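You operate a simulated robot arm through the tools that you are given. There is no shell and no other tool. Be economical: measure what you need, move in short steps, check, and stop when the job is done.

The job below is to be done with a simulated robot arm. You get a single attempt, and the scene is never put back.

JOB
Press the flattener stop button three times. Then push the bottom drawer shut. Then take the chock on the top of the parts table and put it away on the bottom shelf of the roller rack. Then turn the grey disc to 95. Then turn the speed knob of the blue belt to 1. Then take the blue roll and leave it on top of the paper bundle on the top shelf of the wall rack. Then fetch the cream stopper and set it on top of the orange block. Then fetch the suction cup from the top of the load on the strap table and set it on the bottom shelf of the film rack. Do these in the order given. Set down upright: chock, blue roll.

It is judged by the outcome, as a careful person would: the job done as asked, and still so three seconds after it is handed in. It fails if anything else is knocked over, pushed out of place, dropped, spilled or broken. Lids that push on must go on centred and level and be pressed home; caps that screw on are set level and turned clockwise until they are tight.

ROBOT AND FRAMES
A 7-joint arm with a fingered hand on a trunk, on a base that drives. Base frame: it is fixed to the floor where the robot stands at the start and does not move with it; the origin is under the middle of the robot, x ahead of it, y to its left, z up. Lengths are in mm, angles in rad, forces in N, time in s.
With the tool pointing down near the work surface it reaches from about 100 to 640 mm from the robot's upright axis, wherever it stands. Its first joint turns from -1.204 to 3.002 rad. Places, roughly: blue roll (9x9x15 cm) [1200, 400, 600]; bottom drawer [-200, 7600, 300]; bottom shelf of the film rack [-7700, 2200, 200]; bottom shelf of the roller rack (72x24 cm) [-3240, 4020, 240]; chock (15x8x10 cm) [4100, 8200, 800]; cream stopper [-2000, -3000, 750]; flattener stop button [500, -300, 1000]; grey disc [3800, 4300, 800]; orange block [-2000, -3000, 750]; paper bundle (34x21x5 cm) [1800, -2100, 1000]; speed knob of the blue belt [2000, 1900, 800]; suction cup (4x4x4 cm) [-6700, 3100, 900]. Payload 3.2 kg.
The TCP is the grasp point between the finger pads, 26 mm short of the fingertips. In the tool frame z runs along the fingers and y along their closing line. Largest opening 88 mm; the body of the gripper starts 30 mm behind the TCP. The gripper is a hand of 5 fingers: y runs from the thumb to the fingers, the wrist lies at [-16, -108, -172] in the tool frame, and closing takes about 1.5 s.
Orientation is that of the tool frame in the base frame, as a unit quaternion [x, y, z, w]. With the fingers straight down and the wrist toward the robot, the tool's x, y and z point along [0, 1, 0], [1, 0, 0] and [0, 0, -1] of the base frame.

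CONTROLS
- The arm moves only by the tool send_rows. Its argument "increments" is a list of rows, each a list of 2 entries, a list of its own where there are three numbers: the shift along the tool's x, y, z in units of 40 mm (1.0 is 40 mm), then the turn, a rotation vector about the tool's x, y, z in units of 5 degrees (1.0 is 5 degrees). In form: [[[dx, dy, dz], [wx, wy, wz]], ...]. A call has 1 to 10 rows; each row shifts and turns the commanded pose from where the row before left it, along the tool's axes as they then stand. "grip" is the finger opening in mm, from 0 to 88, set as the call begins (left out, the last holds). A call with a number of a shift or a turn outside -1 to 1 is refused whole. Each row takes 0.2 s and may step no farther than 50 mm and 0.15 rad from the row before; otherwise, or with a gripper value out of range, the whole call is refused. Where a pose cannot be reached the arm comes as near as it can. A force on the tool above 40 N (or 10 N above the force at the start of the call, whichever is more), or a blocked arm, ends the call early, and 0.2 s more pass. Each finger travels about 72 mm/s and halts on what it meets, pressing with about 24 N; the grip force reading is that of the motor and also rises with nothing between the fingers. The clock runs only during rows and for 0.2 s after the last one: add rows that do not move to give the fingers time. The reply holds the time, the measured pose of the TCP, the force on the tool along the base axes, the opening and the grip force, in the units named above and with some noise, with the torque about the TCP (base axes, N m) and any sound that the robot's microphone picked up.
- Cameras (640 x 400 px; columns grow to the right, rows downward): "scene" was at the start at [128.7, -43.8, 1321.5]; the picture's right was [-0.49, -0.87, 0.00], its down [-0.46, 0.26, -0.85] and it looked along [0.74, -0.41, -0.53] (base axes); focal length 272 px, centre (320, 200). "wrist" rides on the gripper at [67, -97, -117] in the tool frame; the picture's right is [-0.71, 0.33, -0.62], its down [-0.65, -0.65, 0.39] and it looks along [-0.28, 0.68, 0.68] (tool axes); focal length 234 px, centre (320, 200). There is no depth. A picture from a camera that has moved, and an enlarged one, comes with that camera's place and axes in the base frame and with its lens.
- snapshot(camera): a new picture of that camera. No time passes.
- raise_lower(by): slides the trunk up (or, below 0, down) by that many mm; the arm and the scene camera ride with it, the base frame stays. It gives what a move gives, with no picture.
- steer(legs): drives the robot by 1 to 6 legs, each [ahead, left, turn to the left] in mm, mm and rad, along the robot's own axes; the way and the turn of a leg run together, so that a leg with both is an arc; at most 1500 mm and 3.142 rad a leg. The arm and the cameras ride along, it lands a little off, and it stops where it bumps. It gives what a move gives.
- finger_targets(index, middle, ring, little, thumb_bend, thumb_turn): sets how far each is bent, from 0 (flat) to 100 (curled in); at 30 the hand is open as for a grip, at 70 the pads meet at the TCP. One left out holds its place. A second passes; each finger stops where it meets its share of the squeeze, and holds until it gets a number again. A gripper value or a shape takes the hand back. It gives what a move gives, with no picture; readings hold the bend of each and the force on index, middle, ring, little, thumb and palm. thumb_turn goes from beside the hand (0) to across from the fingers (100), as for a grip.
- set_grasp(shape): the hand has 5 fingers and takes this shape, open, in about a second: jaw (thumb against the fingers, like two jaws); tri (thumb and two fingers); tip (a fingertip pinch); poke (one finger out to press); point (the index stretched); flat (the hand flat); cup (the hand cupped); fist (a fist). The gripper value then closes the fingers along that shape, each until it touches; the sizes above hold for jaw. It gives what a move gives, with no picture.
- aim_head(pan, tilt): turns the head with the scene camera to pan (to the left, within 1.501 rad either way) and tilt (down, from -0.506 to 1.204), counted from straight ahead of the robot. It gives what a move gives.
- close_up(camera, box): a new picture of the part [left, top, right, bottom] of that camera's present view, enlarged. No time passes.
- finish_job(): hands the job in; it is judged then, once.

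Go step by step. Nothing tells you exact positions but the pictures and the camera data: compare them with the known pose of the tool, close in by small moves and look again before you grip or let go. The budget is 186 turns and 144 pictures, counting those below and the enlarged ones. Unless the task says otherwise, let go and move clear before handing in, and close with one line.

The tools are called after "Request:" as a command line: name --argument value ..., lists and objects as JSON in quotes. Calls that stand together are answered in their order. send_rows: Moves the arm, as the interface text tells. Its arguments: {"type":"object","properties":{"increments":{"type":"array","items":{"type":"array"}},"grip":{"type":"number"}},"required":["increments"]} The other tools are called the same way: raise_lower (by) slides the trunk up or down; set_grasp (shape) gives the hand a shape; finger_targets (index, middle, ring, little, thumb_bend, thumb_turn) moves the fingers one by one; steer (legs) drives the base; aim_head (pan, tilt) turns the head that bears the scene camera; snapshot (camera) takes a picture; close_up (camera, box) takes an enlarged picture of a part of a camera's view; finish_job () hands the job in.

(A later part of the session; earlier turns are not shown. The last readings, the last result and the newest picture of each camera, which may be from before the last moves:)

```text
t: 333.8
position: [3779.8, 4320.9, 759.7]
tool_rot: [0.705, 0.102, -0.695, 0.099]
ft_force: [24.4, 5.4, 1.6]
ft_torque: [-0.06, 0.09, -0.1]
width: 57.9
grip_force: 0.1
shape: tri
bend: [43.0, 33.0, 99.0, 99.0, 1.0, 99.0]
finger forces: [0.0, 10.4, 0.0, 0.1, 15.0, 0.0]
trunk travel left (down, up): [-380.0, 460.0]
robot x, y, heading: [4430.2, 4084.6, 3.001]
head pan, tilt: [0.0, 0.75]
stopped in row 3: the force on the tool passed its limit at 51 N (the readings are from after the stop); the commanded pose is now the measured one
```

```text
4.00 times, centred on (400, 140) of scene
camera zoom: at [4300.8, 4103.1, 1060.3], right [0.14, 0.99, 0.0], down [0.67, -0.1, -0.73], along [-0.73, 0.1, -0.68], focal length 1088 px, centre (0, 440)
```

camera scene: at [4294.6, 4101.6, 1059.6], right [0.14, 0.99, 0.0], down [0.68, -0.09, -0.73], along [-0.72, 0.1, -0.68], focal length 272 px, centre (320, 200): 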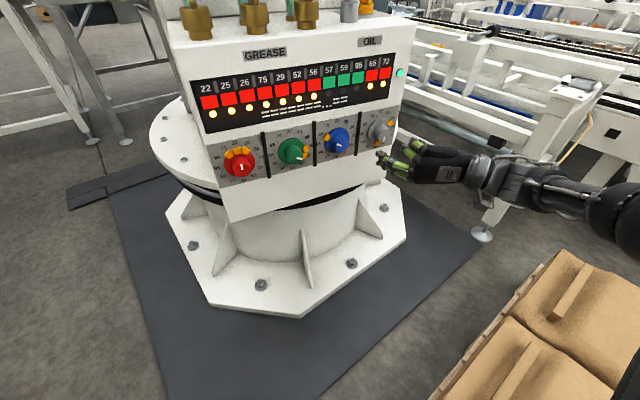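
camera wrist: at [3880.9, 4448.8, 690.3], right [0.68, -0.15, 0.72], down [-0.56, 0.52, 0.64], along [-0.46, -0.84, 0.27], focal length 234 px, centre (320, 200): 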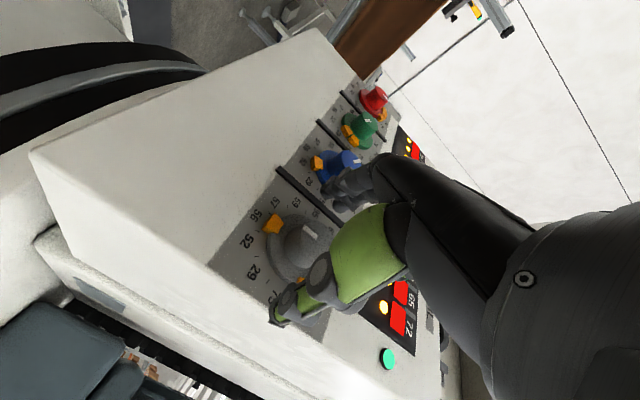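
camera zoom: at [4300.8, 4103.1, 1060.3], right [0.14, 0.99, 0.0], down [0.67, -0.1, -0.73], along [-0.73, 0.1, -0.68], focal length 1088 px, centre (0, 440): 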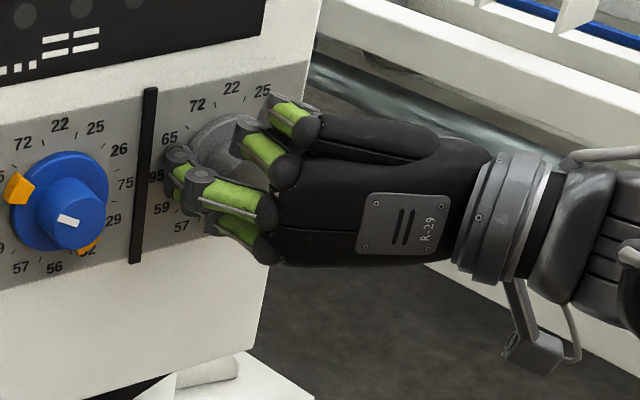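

The thumb tip has met the panel face. I back off 8 mm and close on the knob.

Request:
send_rows --increments '[[[0, 0, -0.2], [0, 0, 0]]]'

Request:
send_rows --increments '[[[0, 0, 0], [0, 0, 0]], [[0, 0, 0], [0, 0, 0]], [[0, 0, 0], [0, 0, 0]], [[0, 0, 0], [0, 0, 0]], [[0, 0, 0], [0, 0, 0]], [[0, 0, 0], [0, 0, 0]]]' --grip 0

Request:
close_up --camera "wrist" --box '[200, 160, 420, 340]'

```text
t: 334.2
position: [3780.7, 4319.6, 756.1]
tool_rot: [0.707, 0.103, -0.693, 0.098]
ft_force: [0.6, -0.5, 0.6]
ft_torque: [0.02, 0.01, -0.03]
width: 58.0
grip_force: 0.0
shape: tri
bend: [43.0, 36.0, 99.0, 99.0, 8.0, 99.0]
finger forces: [0.0, 0.0, 0.1, 0.0, 0.0, 0.1]
trunk travel left (down, up): [-380.0, 460.0]
robot x, y, heading: [4423.6, 4081.0, 3.002]
head pan, tilt: [0.0, 0.75]
```

```text
t: 335.6
position: [3782.9, 4320.8, 755.6]
tool_rot: [0.707, 0.102, -0.693, 0.099]
ft_force: [-5.0, -1.4, 1.9]
ft_torque: [-0.01, 0.05, -0.05]
width: 26.3
grip_force: 24.1
shape: tri
bend: [55.0, 50.0, 100.0, 100.0, 47.0, 100.0]
finger forces: [10.5, 9.9, 0.0, 0.0, 20.7, 0.1]
trunk travel left (down, up): [-380.0, 460.0]
robot x, y, heading: [4424.7, 4083.0, 3.002]
head pan, tilt: [0.0, 0.75]
```

```text
2.22 times, centred on (310, 250) of wrist
camera zoom: at [3868.8, 4448.4, 692.1], right [0.68, -0.15, 0.72], down [-0.57, 0.51, 0.64], along [-0.47, -0.84, 0.26], focal length 520 px, centre (342, 89)
```

zoom: 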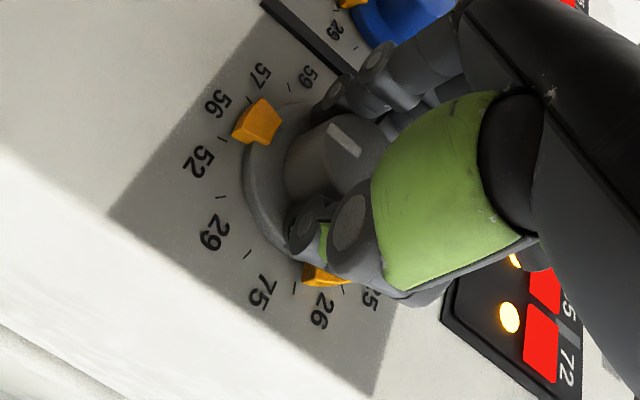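

Gripped firmly (26 mm). I turn clockwise 30° first and check.

Request:
send_rows --increments '[[[0, 0, 0], [0, 0, 1]], [[0, 0, 0], [0, 0, 1]], [[0, 0, 0], [0, 0, 1]], [[0, 0, 0], [0, 0, 1]], [[0, 0, 0], [0, 0, 1]], [[0, 0, 0], [0, 0, 1]]]'

Request:
snapshot --camera "wrist"

Request:
close_up --camera "scene" --box '[330, 90, 470, 190]'

```text
t: 337.0
position: [3781.8, 4320.8, 756.7]
tool_rot: [0.711, -0.085, -0.642, 0.274]
ft_force: [-0.7, -3.2, -3.6]
ft_torque: [0.05, -0.03, 0.07]
width: 25.8
grip_force: 24.0
shape: tri
bend: [55.0, 50.0, 100.0, 100.0, 47.0, 100.0]
finger forces: [12.9, 8.7, 0.1, 0.0, 20.8, 0.0]
trunk travel left (down, up): [-380.0, 460.0]
robot x, y, heading: [4422.8, 4082.0, 3.002]
head pan, tilt: [0.0, 0.75]
```

```text
60 pictures are left
camera wrist: at [3882.7, 4404.5, 651.3], right [0.56, 0.23, 0.79], down [-0.63, 0.74, 0.23], along [-0.54, -0.63, 0.56], focal length 234 px, centre (320, 200)
```

wrist: 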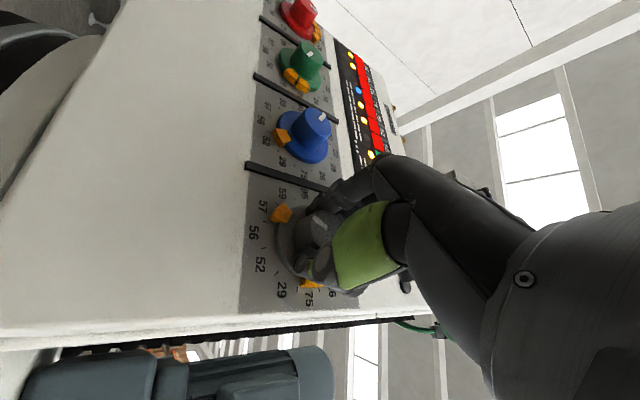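

```text
4.00 times, centred on (400, 140) of scene
camera zoom: at [4294.6, 4101.7, 1059.4], right [0.14, 0.99, 0.0], down [0.68, -0.1, -0.73], along [-0.72, 0.1, -0.68], focal length 1088 px, centre (0, 440)
```

zoom: 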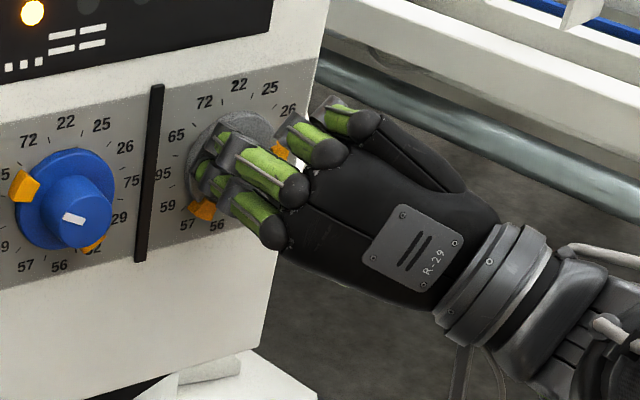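

The disc turns with the hand. I turn on another 45°.

Request:
send_rows --increments '[[[0, 0, 0], [0, 0, 1]], [[0, 0, 0], [0, 0, 1]], [[0, 0, 0], [0, 0, 1]], [[0, 0, 0], [0, 0, 1]], [[0, 0, 0], [0, 0, 1]], [[0, 0, 0], [0, 0, 1]], [[0, 0, 0], [0, 0, 1]], [[0, 0, 0], [0, 0, 1]], [[0, 0, 0], [0, 0, 1]]]'

Request:
snapshot --camera "wrist"

Request:
close_up --camera "scene" --box '[330, 90, 470, 190]'

```text
t: 339.0
position: [3781.4, 4321.4, 754.1]
tool_rot: [0.624, -0.351, -0.488, 0.5]
ft_force: [7.5, -5.3, -12.2]
ft_torque: [0.12, -0.22, 0.17]
width: 25.3
grip_force: 24.0
shape: tri
bend: [56.0, 53.0, 100.0, 100.0, 46.0, 98.0]
finger forces: [11.4, 6.8, 0.1, 0.1, 27.7, 0.1]
trunk travel left (down, up): [-380.0, 460.0]
robot x, y, heading: [4428.8, 4083.6, 2.998]
head pan, tilt: [0.0, 0.75]
```

```text
58 pictures are left
camera wrist: at [3908.0, 4317.5, 645.9], right [0.42, 0.74, 0.52], down [-0.59, 0.66, -0.47], along [-0.69, -0.11, 0.71], focal length 234 px, centre (320, 200)
```

wrist: 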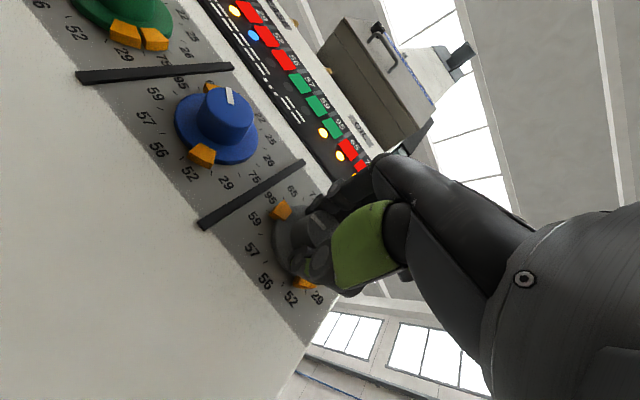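

```text
4.00 times, centred on (400, 140) of scene
camera zoom: at [4294.5, 4101.9, 1059.4], right [0.14, 0.99, 0.0], down [0.68, -0.1, -0.73], along [-0.72, 0.1, -0.68], focal length 1088 px, centre (0, 440)
```

zoom: 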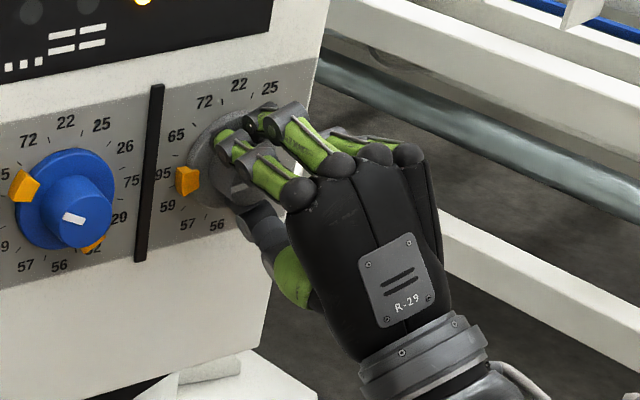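

The marker moves with the hand, now nearly at 95 after 75°. I turn the last 15°.

Request:
send_rows --increments '[[[0, 0, 0], [0, 0, 1]], [[0, 0, 0], [0, 0, 1]], [[0, 0, 0], [0, 0, 1]], [[0, 0, 0], [0, 0, 0]]]'

Request:
close_up --camera "scene" --box '[330, 90, 470, 190]'

Request:
close_up --camera "wrist" --box '[180, 140, 400, 320]'

```text
t: 340.0
position: [3781.7, 4319.9, 755.4]
tool_rot: [0.573, -0.429, -0.419, 0.559]
ft_force: [7.5, -7.7, -13.7]
ft_torque: [0.13, -0.23, 0.21]
width: 24.4
grip_force: 24.3
shape: tri
bend: [57.0, 54.0, 100.0, 100.0, 45.0, 98.0]
finger forces: [10.4, 6.0, 0.0, 0.0, 29.0, 0.0]
trunk travel left (down, up): [-380.0, 460.0]
robot x, y, heading: [4429.3, 4081.6, 3.001]
head pan, tilt: [0.0, 0.75]
```

```text
4.00 times, centred on (400, 140) of scene
camera zoom: at [4294.3, 4101.5, 1059.4], right [0.14, 0.99, 0.0], down [0.68, -0.1, -0.73], along [-0.72, 0.1, -0.68], focal length 1088 px, centre (0, 440)
```

zoom: 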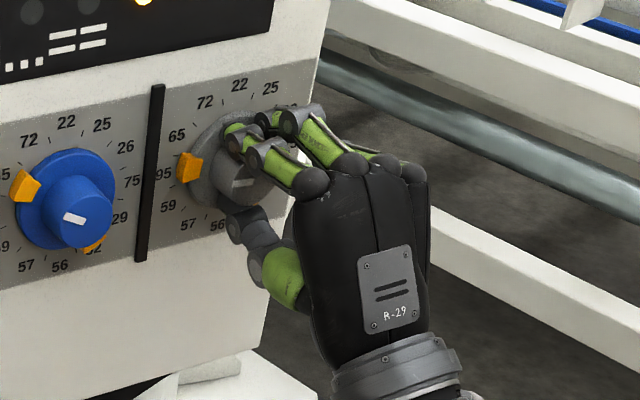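

```text
2.22 times, centred on (290, 230) of wrist
camera zoom: at [3915.5, 4290.8, 660.2], right [0.39, 0.85, 0.35], down [-0.54, 0.52, -0.66], along [-0.74, 0.07, 0.66], focal length 520 px, centre (387, 133)
```

zoom: 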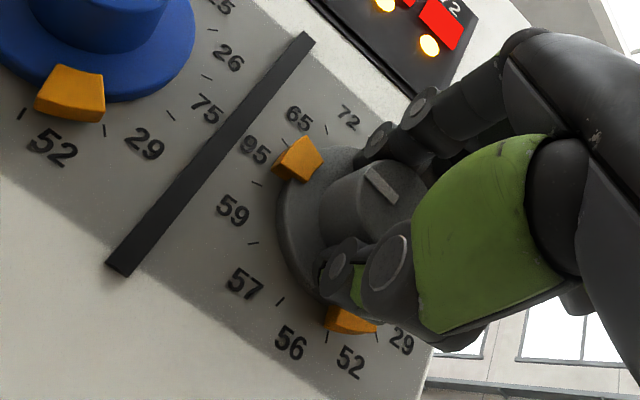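

The mark seems at 95. I open, back away straight, and inspect the dial.

Request:
send_rows --increments '[[[0, 0, 0], [0, 0, 0]], [[0, 0, 0], [0, 0, 0]], [[0, 0, 0], [0, 0, 0]], [[0, 0, 0], [0, 0, 0]], [[0, 0, -0.8], [0, 0, 0]], [[0, 0, -0.8], [0, 0, 0]], [[0, 0, -0.9], [0, 0, 0]]]' --grip 70

Request:
close_up --camera "scene" --box '[340, 100, 420, 150]'

Request:
close_up --camera "wrist" --box '[180, 100, 400, 280]'

```text
t: 341.6
position: [3878.3, 4349.3, 758.3]
tool_rot: [0.572, -0.428, -0.42, 0.559]
ft_force: [0.0, 0.4, -0.8]
ft_torque: [0.0, 0.01, 0.0]
width: 69.8
grip_force: 0.0
shape: tri
bend: [38.0, 33.0, 99.0, 99.0, 8.0, 98.0]
finger forces: [0.0, 0.0, 0.0, 0.0, 0.1, 0.1]
trunk travel left (down, up): [-380.0, 460.0]
robot x, y, heading: [4429.3, 4081.3, 3.006]
head pan, tilt: [0.0, 0.75]
```

```text
8.00 times, centred on (380, 125) of scene
camera zoom: at [4295.7, 4102.1, 1059.6], right [0.14, 0.99, 0.0], down [0.68, -0.1, -0.73], along [-0.72, 0.1, -0.68], focal length 2175 px, centre (-160, 800)
```

zoom: 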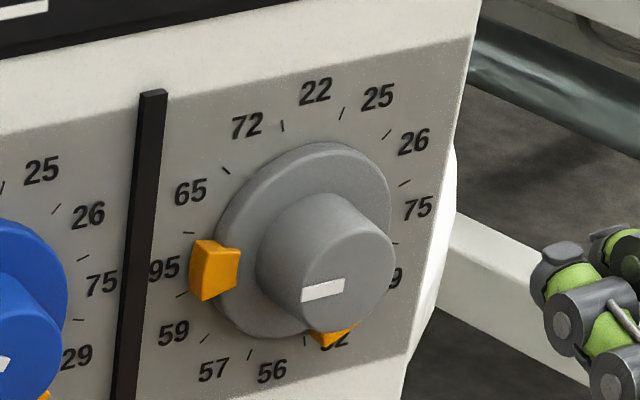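

```text
2.22 times, centred on (290, 190) of wrist
camera zoom: at [4012.1, 4319.7, 663.4], right [0.39, 0.85, 0.35], down [-0.54, 0.52, -0.66], along [-0.74, 0.07, 0.67], focal length 520 px, centre (387, 222)
```

zoom: 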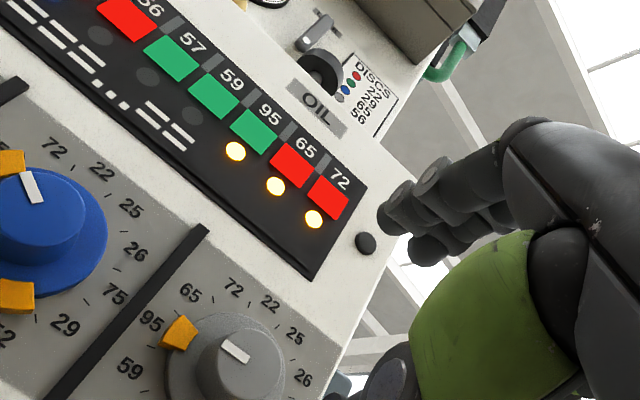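

The white mark points exactly at 95 and its lamp is lit. Now I back out along the corridor.

Request:
steer --legs '[[-232, -190, 0], [0, 0, 0.687], [-1400, 0, 0]]'

Request:
send_rows --increments '[[[0, 0, -1], [0, 0, -1]], [[0, 0, -1], [0, 0, -1]], [[0, 0, -1], [0, 0, -1]], [[0, 0, -1], [0, 0, -1]], [[0, 0, -1], [0, 0, -1]], [[0, 0, 0], [0, 0, -1]], [[0, 0, 0], [0, 0, -1]], [[0, 0, 0], [0, 0, -1]], [[0, 0, 0], [0, 0, -1]], [[0, 0, 0], [0, 0, -1]]]'

```text
t: 352.1
position: [5282.2, 4819.2, 758.3]
tool_rot: [0.682, -0.211, -0.208, 0.668]
ft_force: [-0.4, -0.5, -0.4]
ft_torque: [-0.02, 0.03, 0.01]
width: 69.8
grip_force: 0.1
shape: tri
bend: [38.0, 33.0, 99.0, 99.0, 8.0, 98.0]
finger forces: [0.0, 0.1, 0.0, 0.0, 0.0, 0.1]
trunk travel left (down, up): [-380.0, 460.0]
robot x, y, heading: [5876.8, 4960.6, -2.601]
head pan, tilt: [0.0, 0.75]
```

```text
t: 354.3
position: [5395.7, 4983.1, 763.2]
tool_rot: [0.708, 0.097, -0.472, 0.516]
ft_force: [-0.6, 0.1, 0.0]
ft_torque: [0.04, 0.0, -0.01]
width: 70.0
grip_force: 0.1
shape: tri
bend: [38.0, 33.0, 99.0, 99.0, 8.0, 98.0]
finger forces: [0.0, 0.1, 0.0, 0.0, 0.0, 0.0]
trunk travel left (down, up): [-380.0, 460.0]
robot x, y, heading: [5875.2, 4956.4, -2.598]
head pan, tilt: [0.0, 0.75]
```

I drive back along the known route.

Request:
steer --legs '[[86, -1042, 0], [86, -1042, 0], [471, -816, 0], [471, -816, 0], [1355, -630, 0]]'

Request:
send_rows --increments '[[[0, 0, 0], [0, 0, -1]], [[0, 0, 0], [0, 0, -1]], [[0, 0, 0], [0, 0, -1]], [[0, 0, 0], [0, 0, -1]], [[0, 0, 0], [0, 0, -1]], [[0, 0, 0], [0, 0, -1]], [[0, 0, 0], [0, 0, -1]], [[0, 0, 0], [0, 0, -1]]]'

```text
t: 380.7
position: [1026.2, 7384.5, 762.0]
tool_rot: [0.707, 0.102, -0.466, 0.521]
ft_force: [-0.5, 0.0, 0.3]
ft_torque: [-0.02, -0.01, 0.0]
width: 69.8
grip_force: 0.1
shape: tri
bend: [38.0, 33.0, 99.0, 99.0, 8.0, 98.0]
finger forces: [0.0, 0.0, 0.1, 0.1, 0.0, 0.0]
trunk travel left (down, up): [-380.0, 460.0]
robot x, y, heading: [1506.8, 7367.3, -2.58]
head pan, tilt: [0.0, 0.75]
```

```text
t: 382.5
position: [1024.6, 7384.4, 762.7]
tool_rot: [0.63, 0.337, -0.617, 0.328]
ft_force: [0.0, 0.1, -0.6]
ft_torque: [0.01, -0.01, 0.01]
width: 70.0
grip_force: 0.1
shape: tri
bend: [38.0, 33.0, 99.0, 99.0, 8.0, 98.0]
finger forces: [0.0, 0.0, 0.0, 0.0, 0.1, 0.0]
trunk travel left (down, up): [-380.0, 460.0]
robot x, y, heading: [1507.6, 7365.4, -2.583]
head pan, tilt: [0.0, 0.75]
```

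Request:
steer --legs '[[1052, -82, 0], [1052, -82, 0], [1052, -82, 0], [945, 1145, 0], [317, 1347, 0], [317, 1347, 0]]'

Request:
steer --legs '[[0, 0, 2.58], [700, 0, 0]]'

Request:
aim_head --pan 0.0 --tilt 0.25

Request:
snapshot --camera "scene"

```text
t: 417.8
position: [-1144.7, 1891.5, 762.8]
tool_rot: [0.631, 0.336, -0.618, 0.328]
ft_force: [0.8, 0.8, 0.5]
ft_torque: [-0.01, -0.03, -0.01]
width: 70.0
grip_force: 0.1
shape: tri
bend: [38.0, 33.0, 99.0, 99.0, 8.0, 98.0]
finger forces: [0.0, 0.0, 0.1, 0.0, 0.0, 0.0]
trunk travel left (down, up): [-380.0, 460.0]
robot x, y, heading: [-665.0, 1871.5, -2.591]
head pan, tilt: [0.0, 0.75]
```

```text
t: 427.8
position: [429.1, 1598.5, 762.9]
tool_rot: [-0.149, 0.699, 0.145, 0.684]
ft_force: [0.2, 0.2, -0.1]
ft_torque: [-0.03, -0.02, -0.02]
width: 69.7
grip_force: 0.0
shape: tri
bend: [38.0, 33.0, 99.0, 99.0, 8.0, 98.0]
finger forces: [0.1, 0.0, 0.0, 0.0, 0.1, 0.1]
trunk travel left (down, up): [-380.0, 460.0]
robot x, y, heading: [30.5, 1867.0, -0.006]
head pan, tilt: [0.0, 0.75]
```

```text
t: 428.7
position: [429.0, 1598.7, 761.6]
tool_rot: [-0.149, 0.699, 0.145, 0.684]
ft_force: [-0.7, 0.9, 0.2]
ft_torque: [-0.03, -0.01, 0.02]
width: 69.8
grip_force: 0.0
shape: tri
bend: [38.0, 33.0, 99.0, 99.0, 8.0, 98.0]
finger forces: [0.1, 0.0, 0.0, 0.1, 0.1, 0.0]
trunk travel left (down, up): [-380.0, 460.0]
robot x, y, heading: [30.6, 1863.8, -0.007]
head pan, tilt: [0.0, 0.25]
```

```text
52 pictures are left
camera scene: at [176.1, 1867.9, 1104.6], right [-0.01, -1.0, 0.0], down [-0.25, 0.0, -0.97], along [0.97, -0.01, -0.25], focal length 272 px, centre (320, 200)
```

scene: 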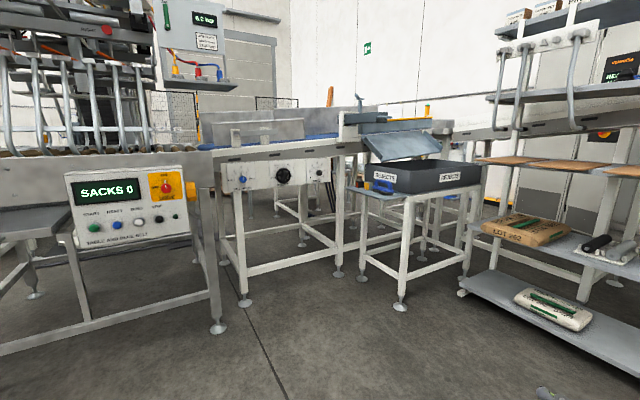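

The blue belt's panel with a black knob shows near pixel (284, 176). I zoom.

Request:
close_up --camera "scene" --box '[200, 130, 360, 230]'

```text
4.00 times, centred on (280, 180) of scene
camera zoom: at [176.1, 1867.9, 1104.6], right [-0.01, -1.0, 0.0], down [-0.25, 0.0, -0.97], along [0.97, -0.01, -0.25], focal length 1088 px, centre (480, 280)
```

zoom: 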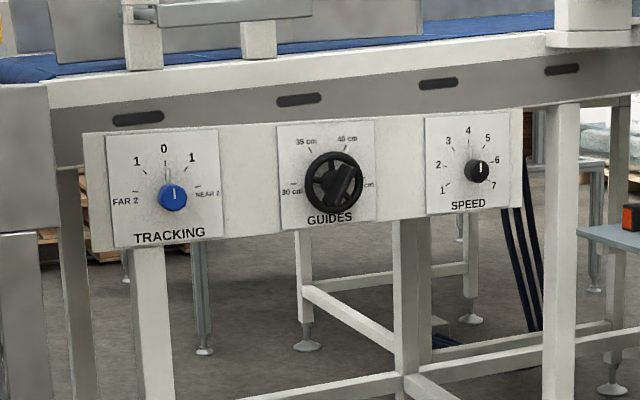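

The SPEED knob is at about [2050, 1850, 818], panel facing (-0.88, -0.48). I bring the hand in, raise a little and drive to a stance similar to the last one.

Request:
send_rows --increments '[[[0, 0.9, 0], [0, 0, 0]], [[0, 0.9, 0], [0, 0, 0]], [[0, 0.9, 0], [0, 0, 0]], [[0, 0.9, 0], [0, 0, 0]], [[0, 0.9, 0], [0, 0, 0]], [[0, 0.9, 0], [0, 0, 0]], [[0, 0.8, 0], [0, 0, 0]]]'

Request:
raise_lower --by 60

Request:
steer --legs '[[1380, -80, 0.087]]'

Request:
aim_head --pan 0.1 --tilt 0.5

Request:
snapshot --camera "scene"

```text
t: 430.3
position: [408.4, 1763.5, 773.5]
tool_rot: [-0.151, 0.698, 0.146, 0.685]
ft_force: [-0.3, -0.3, 0.1]
ft_torque: [0.01, -0.04, 0.0]
width: 70.1
grip_force: 0.0
shape: tri
bend: [38.0, 33.0, 99.0, 99.0, 8.0, 98.0]
finger forces: [0.0, 0.0, 0.0, 0.0, 0.0, 0.0]
out of reach, approached as far as the arm can: row 4, 5, 6, 7
trunk travel left (down, up): [-380.0, 460.0]
robot x, y, heading: [30.7, 1871.4, -0.009]
head pan, tilt: [0.0, 0.25]
```

```text
t: 431.3
position: [407.9, 1763.1, 833.9]
tool_rot: [-0.149, 0.699, 0.145, 0.684]
ft_force: [0.3, 0.1, 0.7]
ft_torque: [0.01, 0.01, 0.01]
width: 69.9
grip_force: 0.0
shape: tri
bend: [38.0, 33.0, 99.0, 99.0, 8.0, 98.0]
finger forces: [0.0, 0.1, 0.0, 0.1, 0.0, 0.1]
trunk travel left (down, up): [-440.0, 400.0]
robot x, y, heading: [33.1, 1868.0, -0.003]
head pan, tilt: [0.0, 0.25]
```

```text
t: 438.2
position: [1799.1, 1761.2, 832.5]
tool_rot: [-0.177, 0.692, 0.172, 0.679]
ft_force: [-0.4, 0.0, -0.3]
ft_torque: [-0.01, 0.03, 0.03]
width: 69.9
grip_force: 0.0
shape: tri
bend: [38.0, 33.0, 99.0, 99.0, 8.0, 98.0]
finger forces: [0.0, 0.0, 0.1, 0.1, 0.1, 0.0]
trunk travel left (down, up): [-440.0, 400.0]
robot x, y, heading: [1418.1, 1832.6, 0.075]
head pan, tilt: [0.0, 0.25]
```

```text
t: 439.0
position: [1798.5, 1759.8, 834.6]
tool_rot: [-0.177, 0.692, 0.173, 0.679]
ft_force: [0.2, -0.4, -0.2]
ft_torque: [-0.04, 0.0, -0.02]
width: 69.9
grip_force: 0.0
shape: tri
bend: [38.0, 33.0, 99.0, 99.0, 8.0, 98.0]
finger forces: [0.0, 0.1, 0.0, 0.0, 0.1, 0.0]
trunk travel left (down, up): [-440.0, 400.0]
robot x, y, heading: [1418.9, 1834.3, 0.074]
head pan, tilt: [0.099, 0.499]
```

```text
50 pictures are left
camera scene: at [1555.4, 1855.5, 1141.6], right [0.17, -0.99, 0.0], down [-0.47, -0.08, -0.88], along [0.87, 0.15, -0.48], focal length 272 px, centre (320, 200)
```

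scene: 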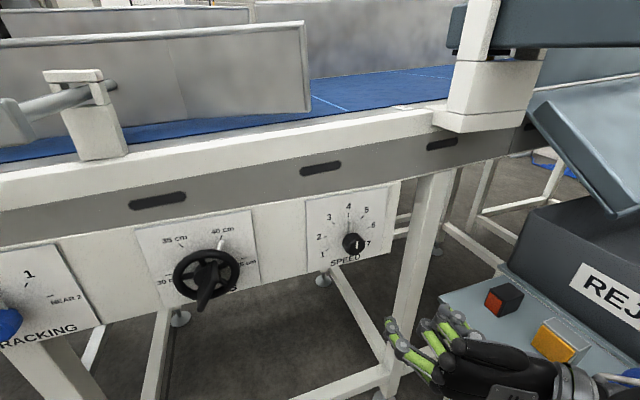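

Request:
close_up --camera "scene" --box '[300, 180, 400, 270]'

Request:
snapshot --camera "wrist"

```text
4.44 times, centred on (350, 225) of scene
camera zoom: at [1555.4, 1855.5, 1141.6], right [0.17, -0.99, 0.0], down [-0.47, -0.08, -0.88], along [0.87, 0.15, -0.48], focal length 1209 px, centre (187, 89)
```

zoom: 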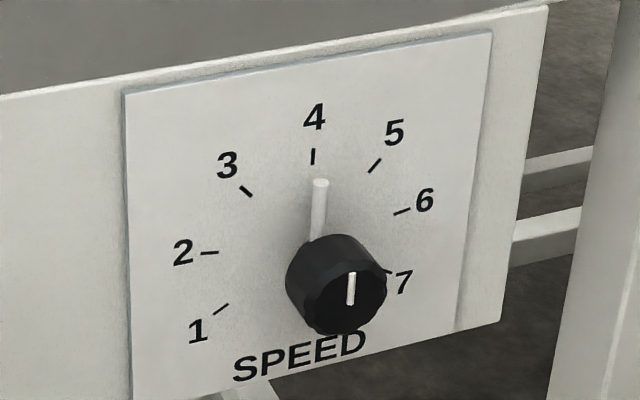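

```text
48 pictures are left
camera wrist: at [1741.6, 1619.5, 769.4], right [-0.69, 0.0, 0.72], down [0.67, -0.38, 0.64], along [0.27, 0.92, 0.26], focal length 234 px, centre (320, 200)
```

wrist: 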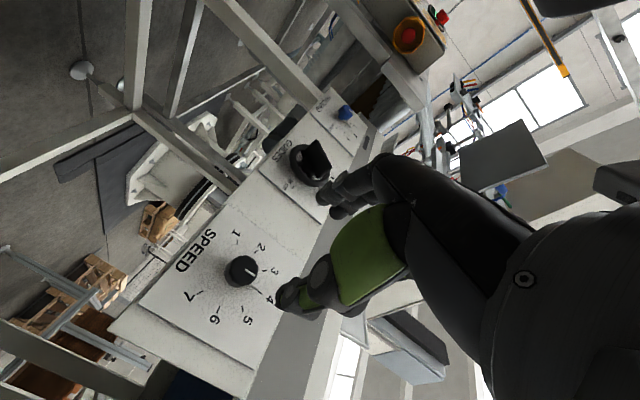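

The pointer is at 4 and 1 lies 120° counterclockwise; knob cap at [1950, 1860, 832]. I move closer and roll the hand +100° first so it can then turn back through 120°.

Request:
send_rows --increments '[[[0, 0.16, 1], [0, 0, 0]], [[0, 0.16, 1], [0, 0, 0]], [[0, 0, 0], [0, 0, 1]], [[0, 0, 0], [0, 0, 1]], [[0, 0, 0], [0, 0, 1]], [[0, 0, 0], [0, 0, 1]], [[0, 0, 0], [0, 0, 1]], [[0, 0, 0], [0, 0, 1]], [[0, 0, 0], [0, 0, 1]], [[0, 0, 0], [0, 0, 1]]]' --grip 75

Request:
send_rows --increments '[[[0, 0, 0], [0, 0, 1]], [[0, 0, 0], [0, 0, 1]], [[0, 0, 0], [0, 0, 1]], [[0, 0, 0], [0, 0, 1]], [[0, 0, 0], [0, 0, 1]], [[0, 0, 0], [0, 0, 1]], [[0, 0, 0], [0, 0, 1]], [[0, 0, 0], [0, 0, 1]], [[0, 0, 0], [0, 0, 1]], [[0, 0, 0], [0, 0, 1]]]'

```text
t: 441.2
position: [1862.2, 1811.2, 832.0]
tool_rot: [0.071, 0.711, 0.394, 0.578]
ft_force: [-0.2, 0.3, 0.4]
ft_torque: [0.01, -0.03, 0.02]
width: 74.7
grip_force: 0.1
shape: tri
bend: [36.0, 32.0, 99.0, 99.0, 10.0, 98.0]
finger forces: [0.0, 0.1, 0.0, 0.1, 0.0, 0.1]
trunk travel left (down, up): [-440.0, 400.0]
robot x, y, heading: [1414.7, 1837.4, 0.075]
head pan, tilt: [0.099, 0.499]
```

```text
t: 443.4
position: [1863.1, 1810.0, 831.3]
tool_rot: [0.365, 0.615, 0.601, 0.357]
ft_force: [0.3, 0.8, -1.0]
ft_torque: [-0.01, 0.03, 0.0]
width: 74.8
grip_force: 0.0
shape: tri
bend: [36.0, 32.0, 99.0, 99.0, 10.0, 98.0]
finger forces: [0.0, 0.1, 0.1, 0.1, 0.1, 0.0]
trunk travel left (down, up): [-440.0, 400.0]
robot x, y, heading: [1414.1, 1836.5, 0.07]
head pan, tilt: [0.099, 0.499]
```

The hand is now palm-vertical and aligned within 1 mm, 100 mm from the cap. I roll 25° more and advance 65.

Request:
send_rows --increments '[[[0, 0, 0], [0, 0, 1]], [[0, 0, 0], [0, 0, 1]], [[0, 0, 0], [0, 0, 1]], [[0, 0, 0], [0, 0, 1]], [[0, 0, 0], [0, 0, 1]], [[0, 0, 0.5], [0, 0, 0]], [[0, 0, 0.5], [0, 0, 0]], [[0, 0, 0.6], [0, 0, 0]]]'

Request:
snapshot --camera "wrist"

Request:
close_up --camera "scene" --box '[290, 170, 430, 270]'

```text
t: 445.2
position: [1923.6, 1842.7, 829.4]
tool_rot: [0.489, 0.521, 0.665, 0.218]
ft_force: [0.5, -0.6, -0.5]
ft_torque: [0.02, -0.01, -0.03]
width: 74.7
grip_force: 0.0
shape: tri
bend: [36.0, 32.0, 99.0, 99.0, 10.0, 98.0]
finger forces: [0.0, 0.0, 0.0, 0.0, 0.0, 0.0]
out of reach, approached as far as the arm can: row 5
trunk travel left (down, up): [-440.0, 400.0]
robot x, y, heading: [1415.2, 1838.4, 0.074]
head pan, tilt: [0.099, 0.499]
```

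```text
47 pictures are left
camera wrist: at [1771.0, 1876.1, 771.2], right [-0.17, -0.98, 0.02], down [0.47, -0.1, -0.87], along [0.86, -0.14, 0.48], focal length 234 px, centre (320, 200)
```

wrist: 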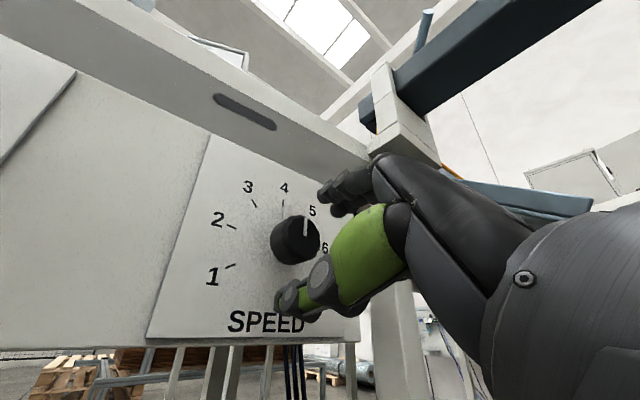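

```text
4.00 times, centred on (360, 220) of scene
camera zoom: at [1555.7, 1855.7, 1141.5], right [0.17, -0.98, 0.0], down [-0.47, -0.08, -0.88], along [0.86, 0.15, -0.48], focal length 1088 px, centre (160, 120)
```

zoom: 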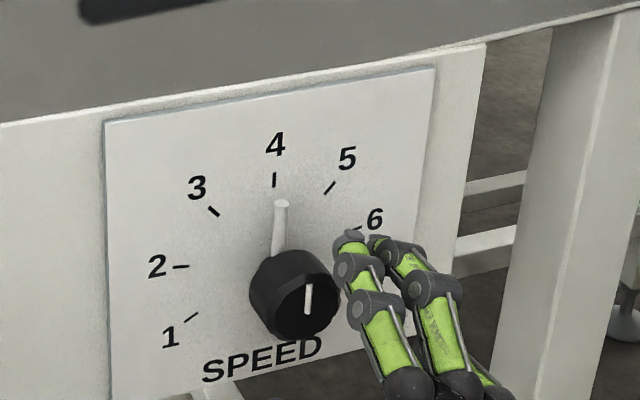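

Aligned; the knob seems ~5 mm higher than my line. I correct up 6, advance 10 and close.

Request:
send_rows --increments '[[[0.1, 0.14, 0.13], [0, 0, 0]], [[0, 0, 0.13], [0, 0, 0]]]'

Request:
send_rows --increments '[[[0, 0, 0], [0, 0, 0]], [[0, 0, 0], [0, 0, 0]], [[0, 0, 0], [0, 0, 0]], [[0, 0, 0], [0, 0, 0]], [[0, 0, 0], [0, 0, 0]], [[0, 0, 0], [0, 0, 0]]]' --grip 0

Request:
close_up --camera "wrist" --box '[180, 140, 400, 320]'

```text
t: 445.8
position: [1931.4, 1849.2, 836.0]
tool_rot: [0.49, 0.521, 0.664, 0.219]
ft_force: [0.0, 0.2, -0.4]
ft_torque: [-0.01, 0.0, -0.04]
width: 75.0
grip_force: 0.1
shape: tri
bend: [36.0, 32.0, 99.0, 99.0, 10.0, 98.0]
finger forces: [0.0, 0.0, 0.0, 0.0, 0.1, 0.0]
trunk travel left (down, up): [-440.0, 400.0]
robot x, y, heading: [1417.6, 1835.1, 0.077]
head pan, tilt: [0.099, 0.499]
```

```text
t: 447.2
position: [1931.0, 1848.5, 835.4]
tool_rot: [0.489, 0.522, 0.665, 0.218]
ft_force: [1.1, 0.4, -0.2]
ft_torque: [-0.01, -0.02, -0.03]
width: 30.2
grip_force: 24.2
shape: tri
bend: [56.0, 52.0, 100.0, 100.0, 40.0, 100.0]
finger forces: [10.4, 10.6, 0.0, 0.1, 21.6, 0.0]
trunk travel left (down, up): [-440.0, 400.0]
robot x, y, heading: [1415.8, 1838.5, 0.075]
head pan, tilt: [0.099, 0.499]
```

```text
2.22 times, centred on (290, 230) of wrist
camera zoom: at [1779.6, 1881.9, 777.5], right [-0.17, -0.98, 0.02], down [0.47, -0.1, -0.87], along [0.86, -0.14, 0.48], focal length 520 px, centre (387, 133)
```

zoom: 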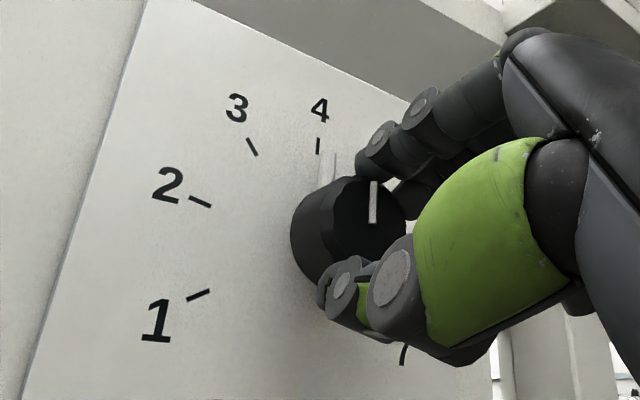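

Gripped at 30 mm. I turn counterclockwise.

Request:
send_rows --increments '[[[0, 0, 0], [0, 0, -1]], [[0, 0, 0], [0, 0, -1]], [[0, 0, 0], [0, 0, -1]], [[0, 0, 0], [0, 0, -1]], [[0, 0, 0], [0, 0, -1]], [[0, 0, 0], [0, 0, -1]], [[0, 0, 0], [0, 0, -1]], [[0, 0, 0], [0, 0, -1]], [[0, 0, 0], [0, 0, -1]], [[0, 0, 0], [0, 0, -1]]]'

Request:
send_rows --increments '[[[0, 0, 0], [0, 0, -1]], [[0, 0, 0], [0, 0, -1]], [[0, 0, 0], [0, 0, -1]], [[0, 0, 0], [0, 0, -1]], [[0, 0, 0], [0, 0, -1]], [[0, 0, 0], [0, 0, -1]], [[0, 0, 0], [0, 0, -1]], [[0, 0, 0], [0, 0, -1]], [[0, 0, 0], [0, 0, -1]], [[0, 0, 0], [0, 0, -1]]]'

Request:
close_up --camera "scene" --box '[290, 170, 430, 270]'

```text
t: 449.4
position: [1930.9, 1847.6, 835.8]
tool_rot: [0.223, 0.679, 0.51, 0.48]
ft_force: [7.0, 0.3, 5.9]
ft_torque: [0.17, -0.11, 0.0]
width: 29.7
grip_force: 23.9
shape: tri
bend: [56.0, 52.0, 100.0, 100.0, 41.0, 100.0]
finger forces: [10.8, 14.2, 0.0, 0.0, 20.3, 0.1]
trunk travel left (down, up): [-440.0, 400.0]
robot x, y, heading: [1416.5, 1834.8, 0.074]
head pan, tilt: [0.099, 0.499]
```

```text
t: 451.6
position: [1931.6, 1848.4, 837.2]
tool_rot: [-0.085, 0.709, 0.259, 0.651]
ft_force: [5.4, 3.2, 8.0]
ft_torque: [0.15, -0.15, 0.03]
width: 29.5
grip_force: 23.7
shape: tri
bend: [56.0, 51.0, 100.0, 100.0, 41.0, 100.0]
finger forces: [9.1, 14.8, 0.0, 0.0, 21.4, 0.0]
trunk travel left (down, up): [-440.0, 400.0]
robot x, y, heading: [1417.4, 1836.6, 0.077]
head pan, tilt: [0.099, 0.499]
```

```text
4.00 times, centred on (360, 220) of scene
camera zoom: at [1555.2, 1855.9, 1141.6], right [0.17, -0.98, 0.0], down [-0.47, -0.08, -0.88], along [0.86, 0.15, -0.48], focal length 1088 px, centre (160, 120)
```

zoom: 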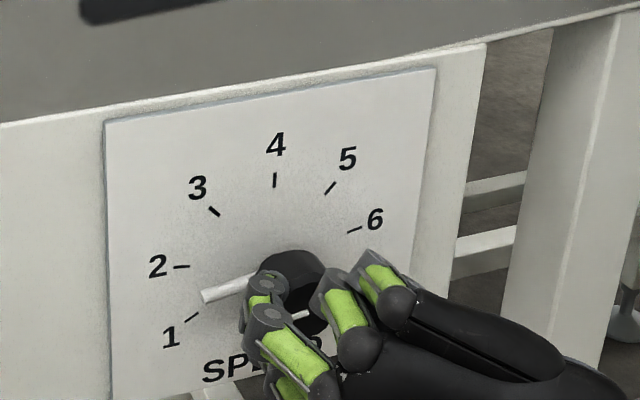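

The pointer stands halfway between 2 and 1, as expected after 100°. Another 20°.

Request:
send_rows --increments '[[[0, 0, 0], [0, 0, -1]], [[0, 0, 0], [0, 0, -1]], [[0, 0, 0], [0, 0, -1]], [[0, 0, 0], [0, 0, -1]], [[0, 0, 0], [0, 0, 0]]]'

Request:
close_up --camera "scene" --box '[290, 170, 430, 270]'

```text
t: 452.8
position: [1929.1, 1849.3, 835.1]
tool_rot: [-0.207, 0.684, 0.142, 0.685]
ft_force: [5.5, 4.5, 8.9]
ft_torque: [0.07, -0.16, 0.05]
width: 29.6
grip_force: 24.5
shape: tri
bend: [57.0, 51.0, 100.0, 100.0, 41.0, 100.0]
finger forces: [8.7, 14.8, 0.0, 0.1, 23.2, 0.0]
trunk travel left (down, up): [-440.0, 400.0]
robot x, y, heading: [1412.6, 1837.9, 0.071]
head pan, tilt: [0.099, 0.499]
```

```text
4.00 times, centred on (360, 220) of scene
camera zoom: at [1555.1, 1856.3, 1141.6], right [0.17, -0.98, 0.0], down [-0.47, -0.08, -0.88], along [0.86, 0.15, -0.48], focal length 1088 px, centre (160, 120)
```

zoom: 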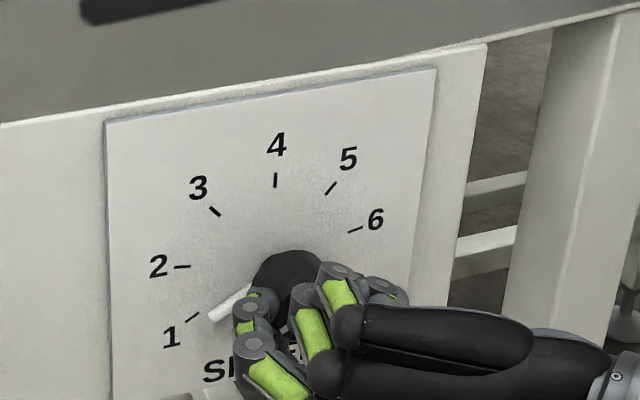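

The pointer lies along the 1 tick. I release, back straight off, and verify.

Request:
send_rows --increments '[[[0, 0, 0], [0, 0, 0]], [[0, 0, 0], [0, 0, 0]], [[0, 0, 0], [0, 0, 0]], [[0, 0, 0], [0, 0, 0]], [[0, 0, -0.8], [0, 0, 0]], [[0, 0, -0.8], [0, 0, 0]], [[0, 0, -0.8], [0, 0, 0]]]' --grip 75

Request:
close_up --camera "scene" --box '[310, 190, 390, 260]'

```text
t: 454.4
position: [1850.0, 1800.6, 834.8]
tool_rot: [-0.207, 0.682, 0.146, 0.686]
ft_force: [-0.9, 0.5, 0.8]
ft_torque: [0.03, 0.0, 0.01]
width: 74.7
grip_force: 0.0
shape: tri
bend: [36.0, 32.0, 99.0, 99.0, 10.0, 98.0]
finger forces: [0.0, 0.0, 0.0, 0.0, 0.0, 0.0]
out of reach, approached as far as the arm can: row 7
trunk travel left (down, up): [-440.0, 400.0]
robot x, y, heading: [1416.0, 1832.0, 0.071]
head pan, tilt: [0.099, 0.499]
```

```text
5.71 times, centred on (350, 225) of scene
camera zoom: at [1555.3, 1855.0, 1141.6], right [0.17, -0.98, 0.0], down [-0.47, -0.08, -0.88], along [0.86, 0.15, -0.48], focal length 1554 px, centre (149, 57)
```

zoom: 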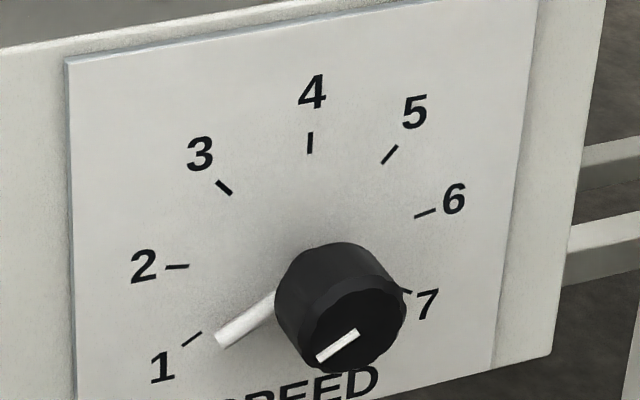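

The speed knob points at 1. Next the blue roll near [1200, 400, 600]; I level the hand, open it as a jaw, back out and look at its rack.

Request:
send_rows --increments '[[[0, 0, 0], [0, 0, 1]]]'

Request:
steer --legs '[[-830, -173, 0], [-300, -500, -0.55]]'

Request:
set_grasp --shape "jaw"

Request:
aim_head --pan 0.0 --tilt 0.4

Request:
snapshot --camera "scene"

```text
t: 454.8
position: [1850.2, 1800.2, 834.5]
tool_rot: [-0.177, 0.692, 0.173, 0.678]
ft_force: [0.3, -0.1, -0.6]
ft_torque: [-0.02, 0.0, 0.0]
width: 74.7
grip_force: 0.1
shape: tri
bend: [36.0, 32.0, 99.0, 99.0, 10.0, 98.0]
finger forces: [0.1, 0.0, 0.1, 0.1, 0.0, 0.0]
trunk travel left (down, up): [-440.0, 400.0]
robot x, y, heading: [1417.0, 1837.8, 0.069]
head pan, tilt: [0.099, 0.499]
```

```text
t: 462.2
position: [564.1, 923.4, 834.5]
tool_rot: [0.018, 0.714, -0.018, 0.699]
ft_force: [0.0, 0.8, 0.7]
ft_torque: [0.0, -0.01, 0.02]
width: 74.7
grip_force: 0.0
shape: tri
bend: [36.0, 32.0, 99.0, 99.0, 10.0, 98.0]
finger forces: [0.1, 0.0, 0.0, 0.0, 0.0, 0.1]
trunk travel left (down, up): [-440.0, 400.0]
robot x, y, heading: [211.9, 1181.3, -0.474]
head pan, tilt: [0.099, 0.499]
```

```text
t: 463.1
position: [565.9, 922.8, 833.8]
tool_rot: [0.017, 0.714, -0.019, 0.7]
ft_force: [-0.9, 0.1, 0.5]
ft_torque: [0.02, 0.01, -0.03]
width: 87.7
grip_force: 0.0
shape: jaw
bend: [30.0, 30.0, 30.0, 30.0, 30.0, 97.0]
finger forces: [0.0, 0.1, 0.0, 0.1, 0.1, 0.0]
trunk travel left (down, up): [-440.0, 400.0]
robot x, y, heading: [213.9, 1183.2, -0.476]
head pan, tilt: [0.099, 0.499]
```

```text
t: 463.7
position: [564.1, 923.6, 833.8]
tool_rot: [0.018, 0.715, -0.019, 0.699]
ft_force: [0.0, -0.1, 0.9]
ft_torque: [-0.03, -0.04, 0.0]
width: 88.1
grip_force: 0.0
shape: jaw
bend: [30.0, 30.0, 30.0, 30.0, 30.0, 97.0]
finger forces: [0.0, 0.1, 0.0, 0.0, 0.0, 0.0]
trunk travel left (down, up): [-440.0, 400.0]
robot x, y, heading: [209.6, 1180.8, -0.477]
head pan, tilt: [0.0, 0.4]
```

```text
41 pictures are left
camera scene: at [340.6, 1116.3, 1150.7], right [-0.46, -0.89, 0.0], down [-0.35, 0.18, -0.92], along [0.82, -0.42, -0.39], focal length 272 px, centre (320, 200)
```

scene: 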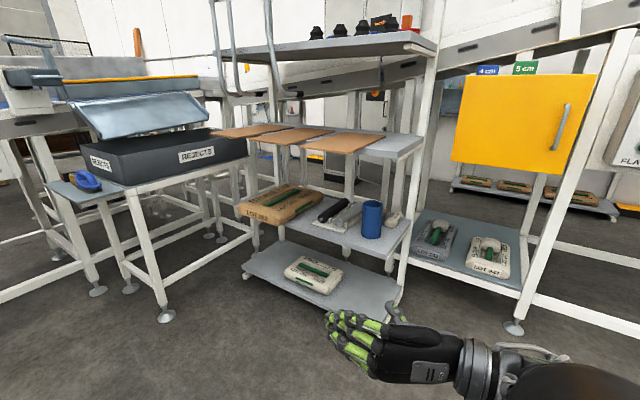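

The blue roll stands at [1204, 412, 596] on the rack's middle shelf, about 130 behind the front edge, which faces (-0.52, 0.86). I zoom to see its neighbours.

Request:
close_up --camera "scene" --box '[280, 120, 440, 270]'

```text
2.67 times, centred on (360, 195) of scene
camera zoom: at [340.6, 1116.3, 1150.7], right [-0.46, -0.89, 0.0], down [-0.35, 0.18, -0.92], along [0.82, -0.42, -0.39], focal length 725 px, centre (213, 213)
```

zoom: 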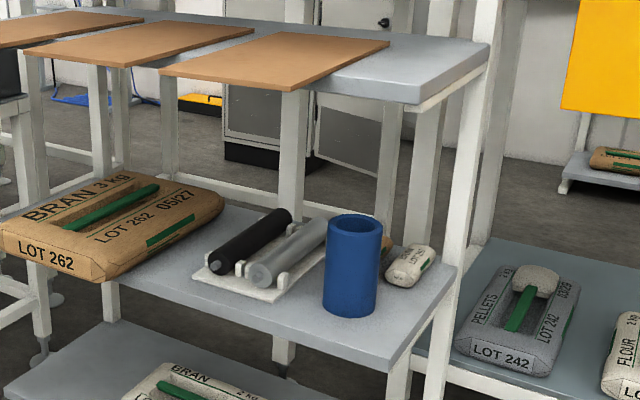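

The roll is a tube with a cradle at its left and a small bag behind, both lower than its upper half. I will grip it high from the front with the hand level; I turn and drive to a stance before the shelf, then lower.

Request:
steer --legs '[[0, 0, -0.97], [244, 859, 0]]'

Request:
raise_lower --by -195

Request:
finger_targets --index 8 --middle 8 --ring 8 --little 8 --thumb_bend 8 --thumb_turn 97

Request:
aim_head --pan 0.2 --tilt 0.6

Request:
snapshot --camera "scene"

Request:
snapshot --camera "wrist"

```text
t: 470.9
position: [1076.2, 601.2, 834.4]
tool_rot: [0.35, 0.623, -0.344, 0.609]
ft_force: [0.4, -0.4, -0.6]
ft_torque: [0.02, -0.02, -0.05]
width: 87.8
grip_force: 0.1
shape: jaw
bend: [30.0, 30.0, 30.0, 30.0, 30.0, 97.0]
finger forces: [0.1, 0.0, 0.1, 0.0, 0.0, 0.1]
trunk travel left (down, up): [-440.0, 400.0]
robot x, y, heading: [1092.9, 1036.1, -1.453]
head pan, tilt: [0.0, 0.4]
```

```text
t: 473.1
position: [1075.6, 600.5, 638.6]
tool_rot: [0.351, 0.623, -0.344, 0.609]
ft_force: [0.3, 0.1, 0.7]
ft_torque: [-0.03, 0.02, 0.02]
width: 87.7
grip_force: 0.0
shape: jaw
bend: [30.0, 30.0, 30.0, 30.0, 30.0, 97.0]
finger forces: [0.0, 0.0, 0.1, 0.0, 0.0, 0.1]
trunk travel left (down, up): [-245.0, 595.0]
robot x, y, heading: [1091.7, 1040.6, -1.456]
head pan, tilt: [0.0, 0.4]
```

```text
t: 474.1
position: [1076.4, 600.9, 640.4]
tool_rot: [0.351, 0.623, -0.344, 0.609]
ft_force: [0.0, -0.3, 0.2]
ft_torque: [-0.01, 0.03, 0.03]
width: 119.1
grip_force: 0.1
shape: fingers
bend: [8.0, 8.0, 8.0, 8.0, 9.0, 92.0]
finger forces: [0.0, 0.0, 0.0, 0.0, 0.1, 0.0]
trunk travel left (down, up): [-245.0, 595.0]
robot x, y, heading: [1090.8, 1036.7, -1.455]
head pan, tilt: [0.0, 0.4]
```

```text
t: 474.8
position: [1076.5, 601.1, 639.4]
tool_rot: [0.351, 0.623, -0.344, 0.608]
ft_force: [1.0, 0.4, 0.2]
ft_torque: [0.02, 0.0, 0.03]
width: 119.0
grip_force: 0.0
shape: fingers
bend: [8.0, 8.0, 8.0, 8.0, 9.0, 92.0]
finger forces: [0.1, 0.1, 0.1, 0.1, 0.1, 0.1]
trunk travel left (down, up): [-245.0, 595.0]
robot x, y, heading: [1090.0, 1036.9, -1.456]
head pan, tilt: [0.201, 0.6]
```

```text
39 pictures are left
camera scene: at [1127.0, 902.9, 937.6], right [-0.95, -0.31, 0.0], down [-0.18, 0.54, -0.83], along [0.26, -0.78, -0.56], focal length 272 px, centre (320, 200)
```

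scene: 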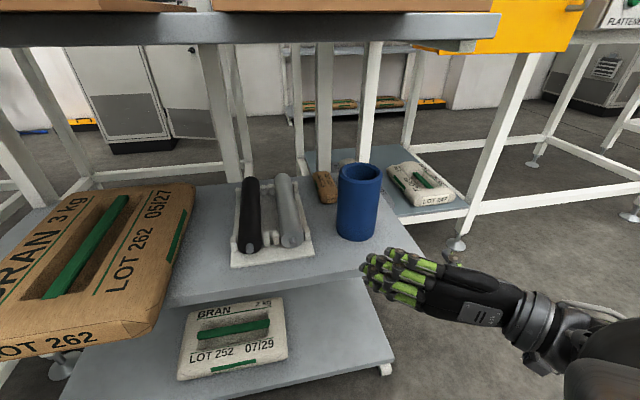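

```text
38 pictures are left
camera wrist: at [931.3, 653.1, 575.0], right [-0.03, 0.69, 0.72], down [-0.35, -0.68, 0.64], along [0.94, -0.23, 0.26], focal length 234 px, centre (320, 200)
```

wrist: 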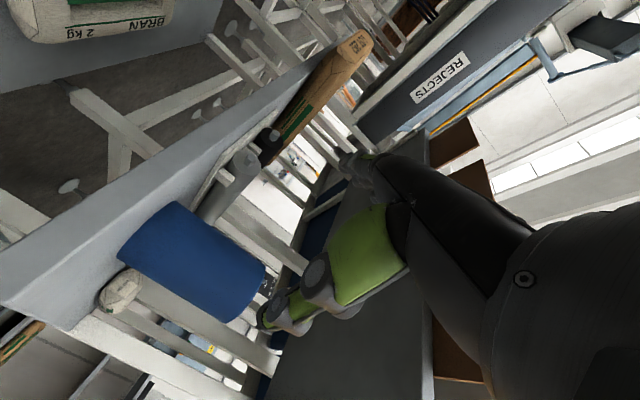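

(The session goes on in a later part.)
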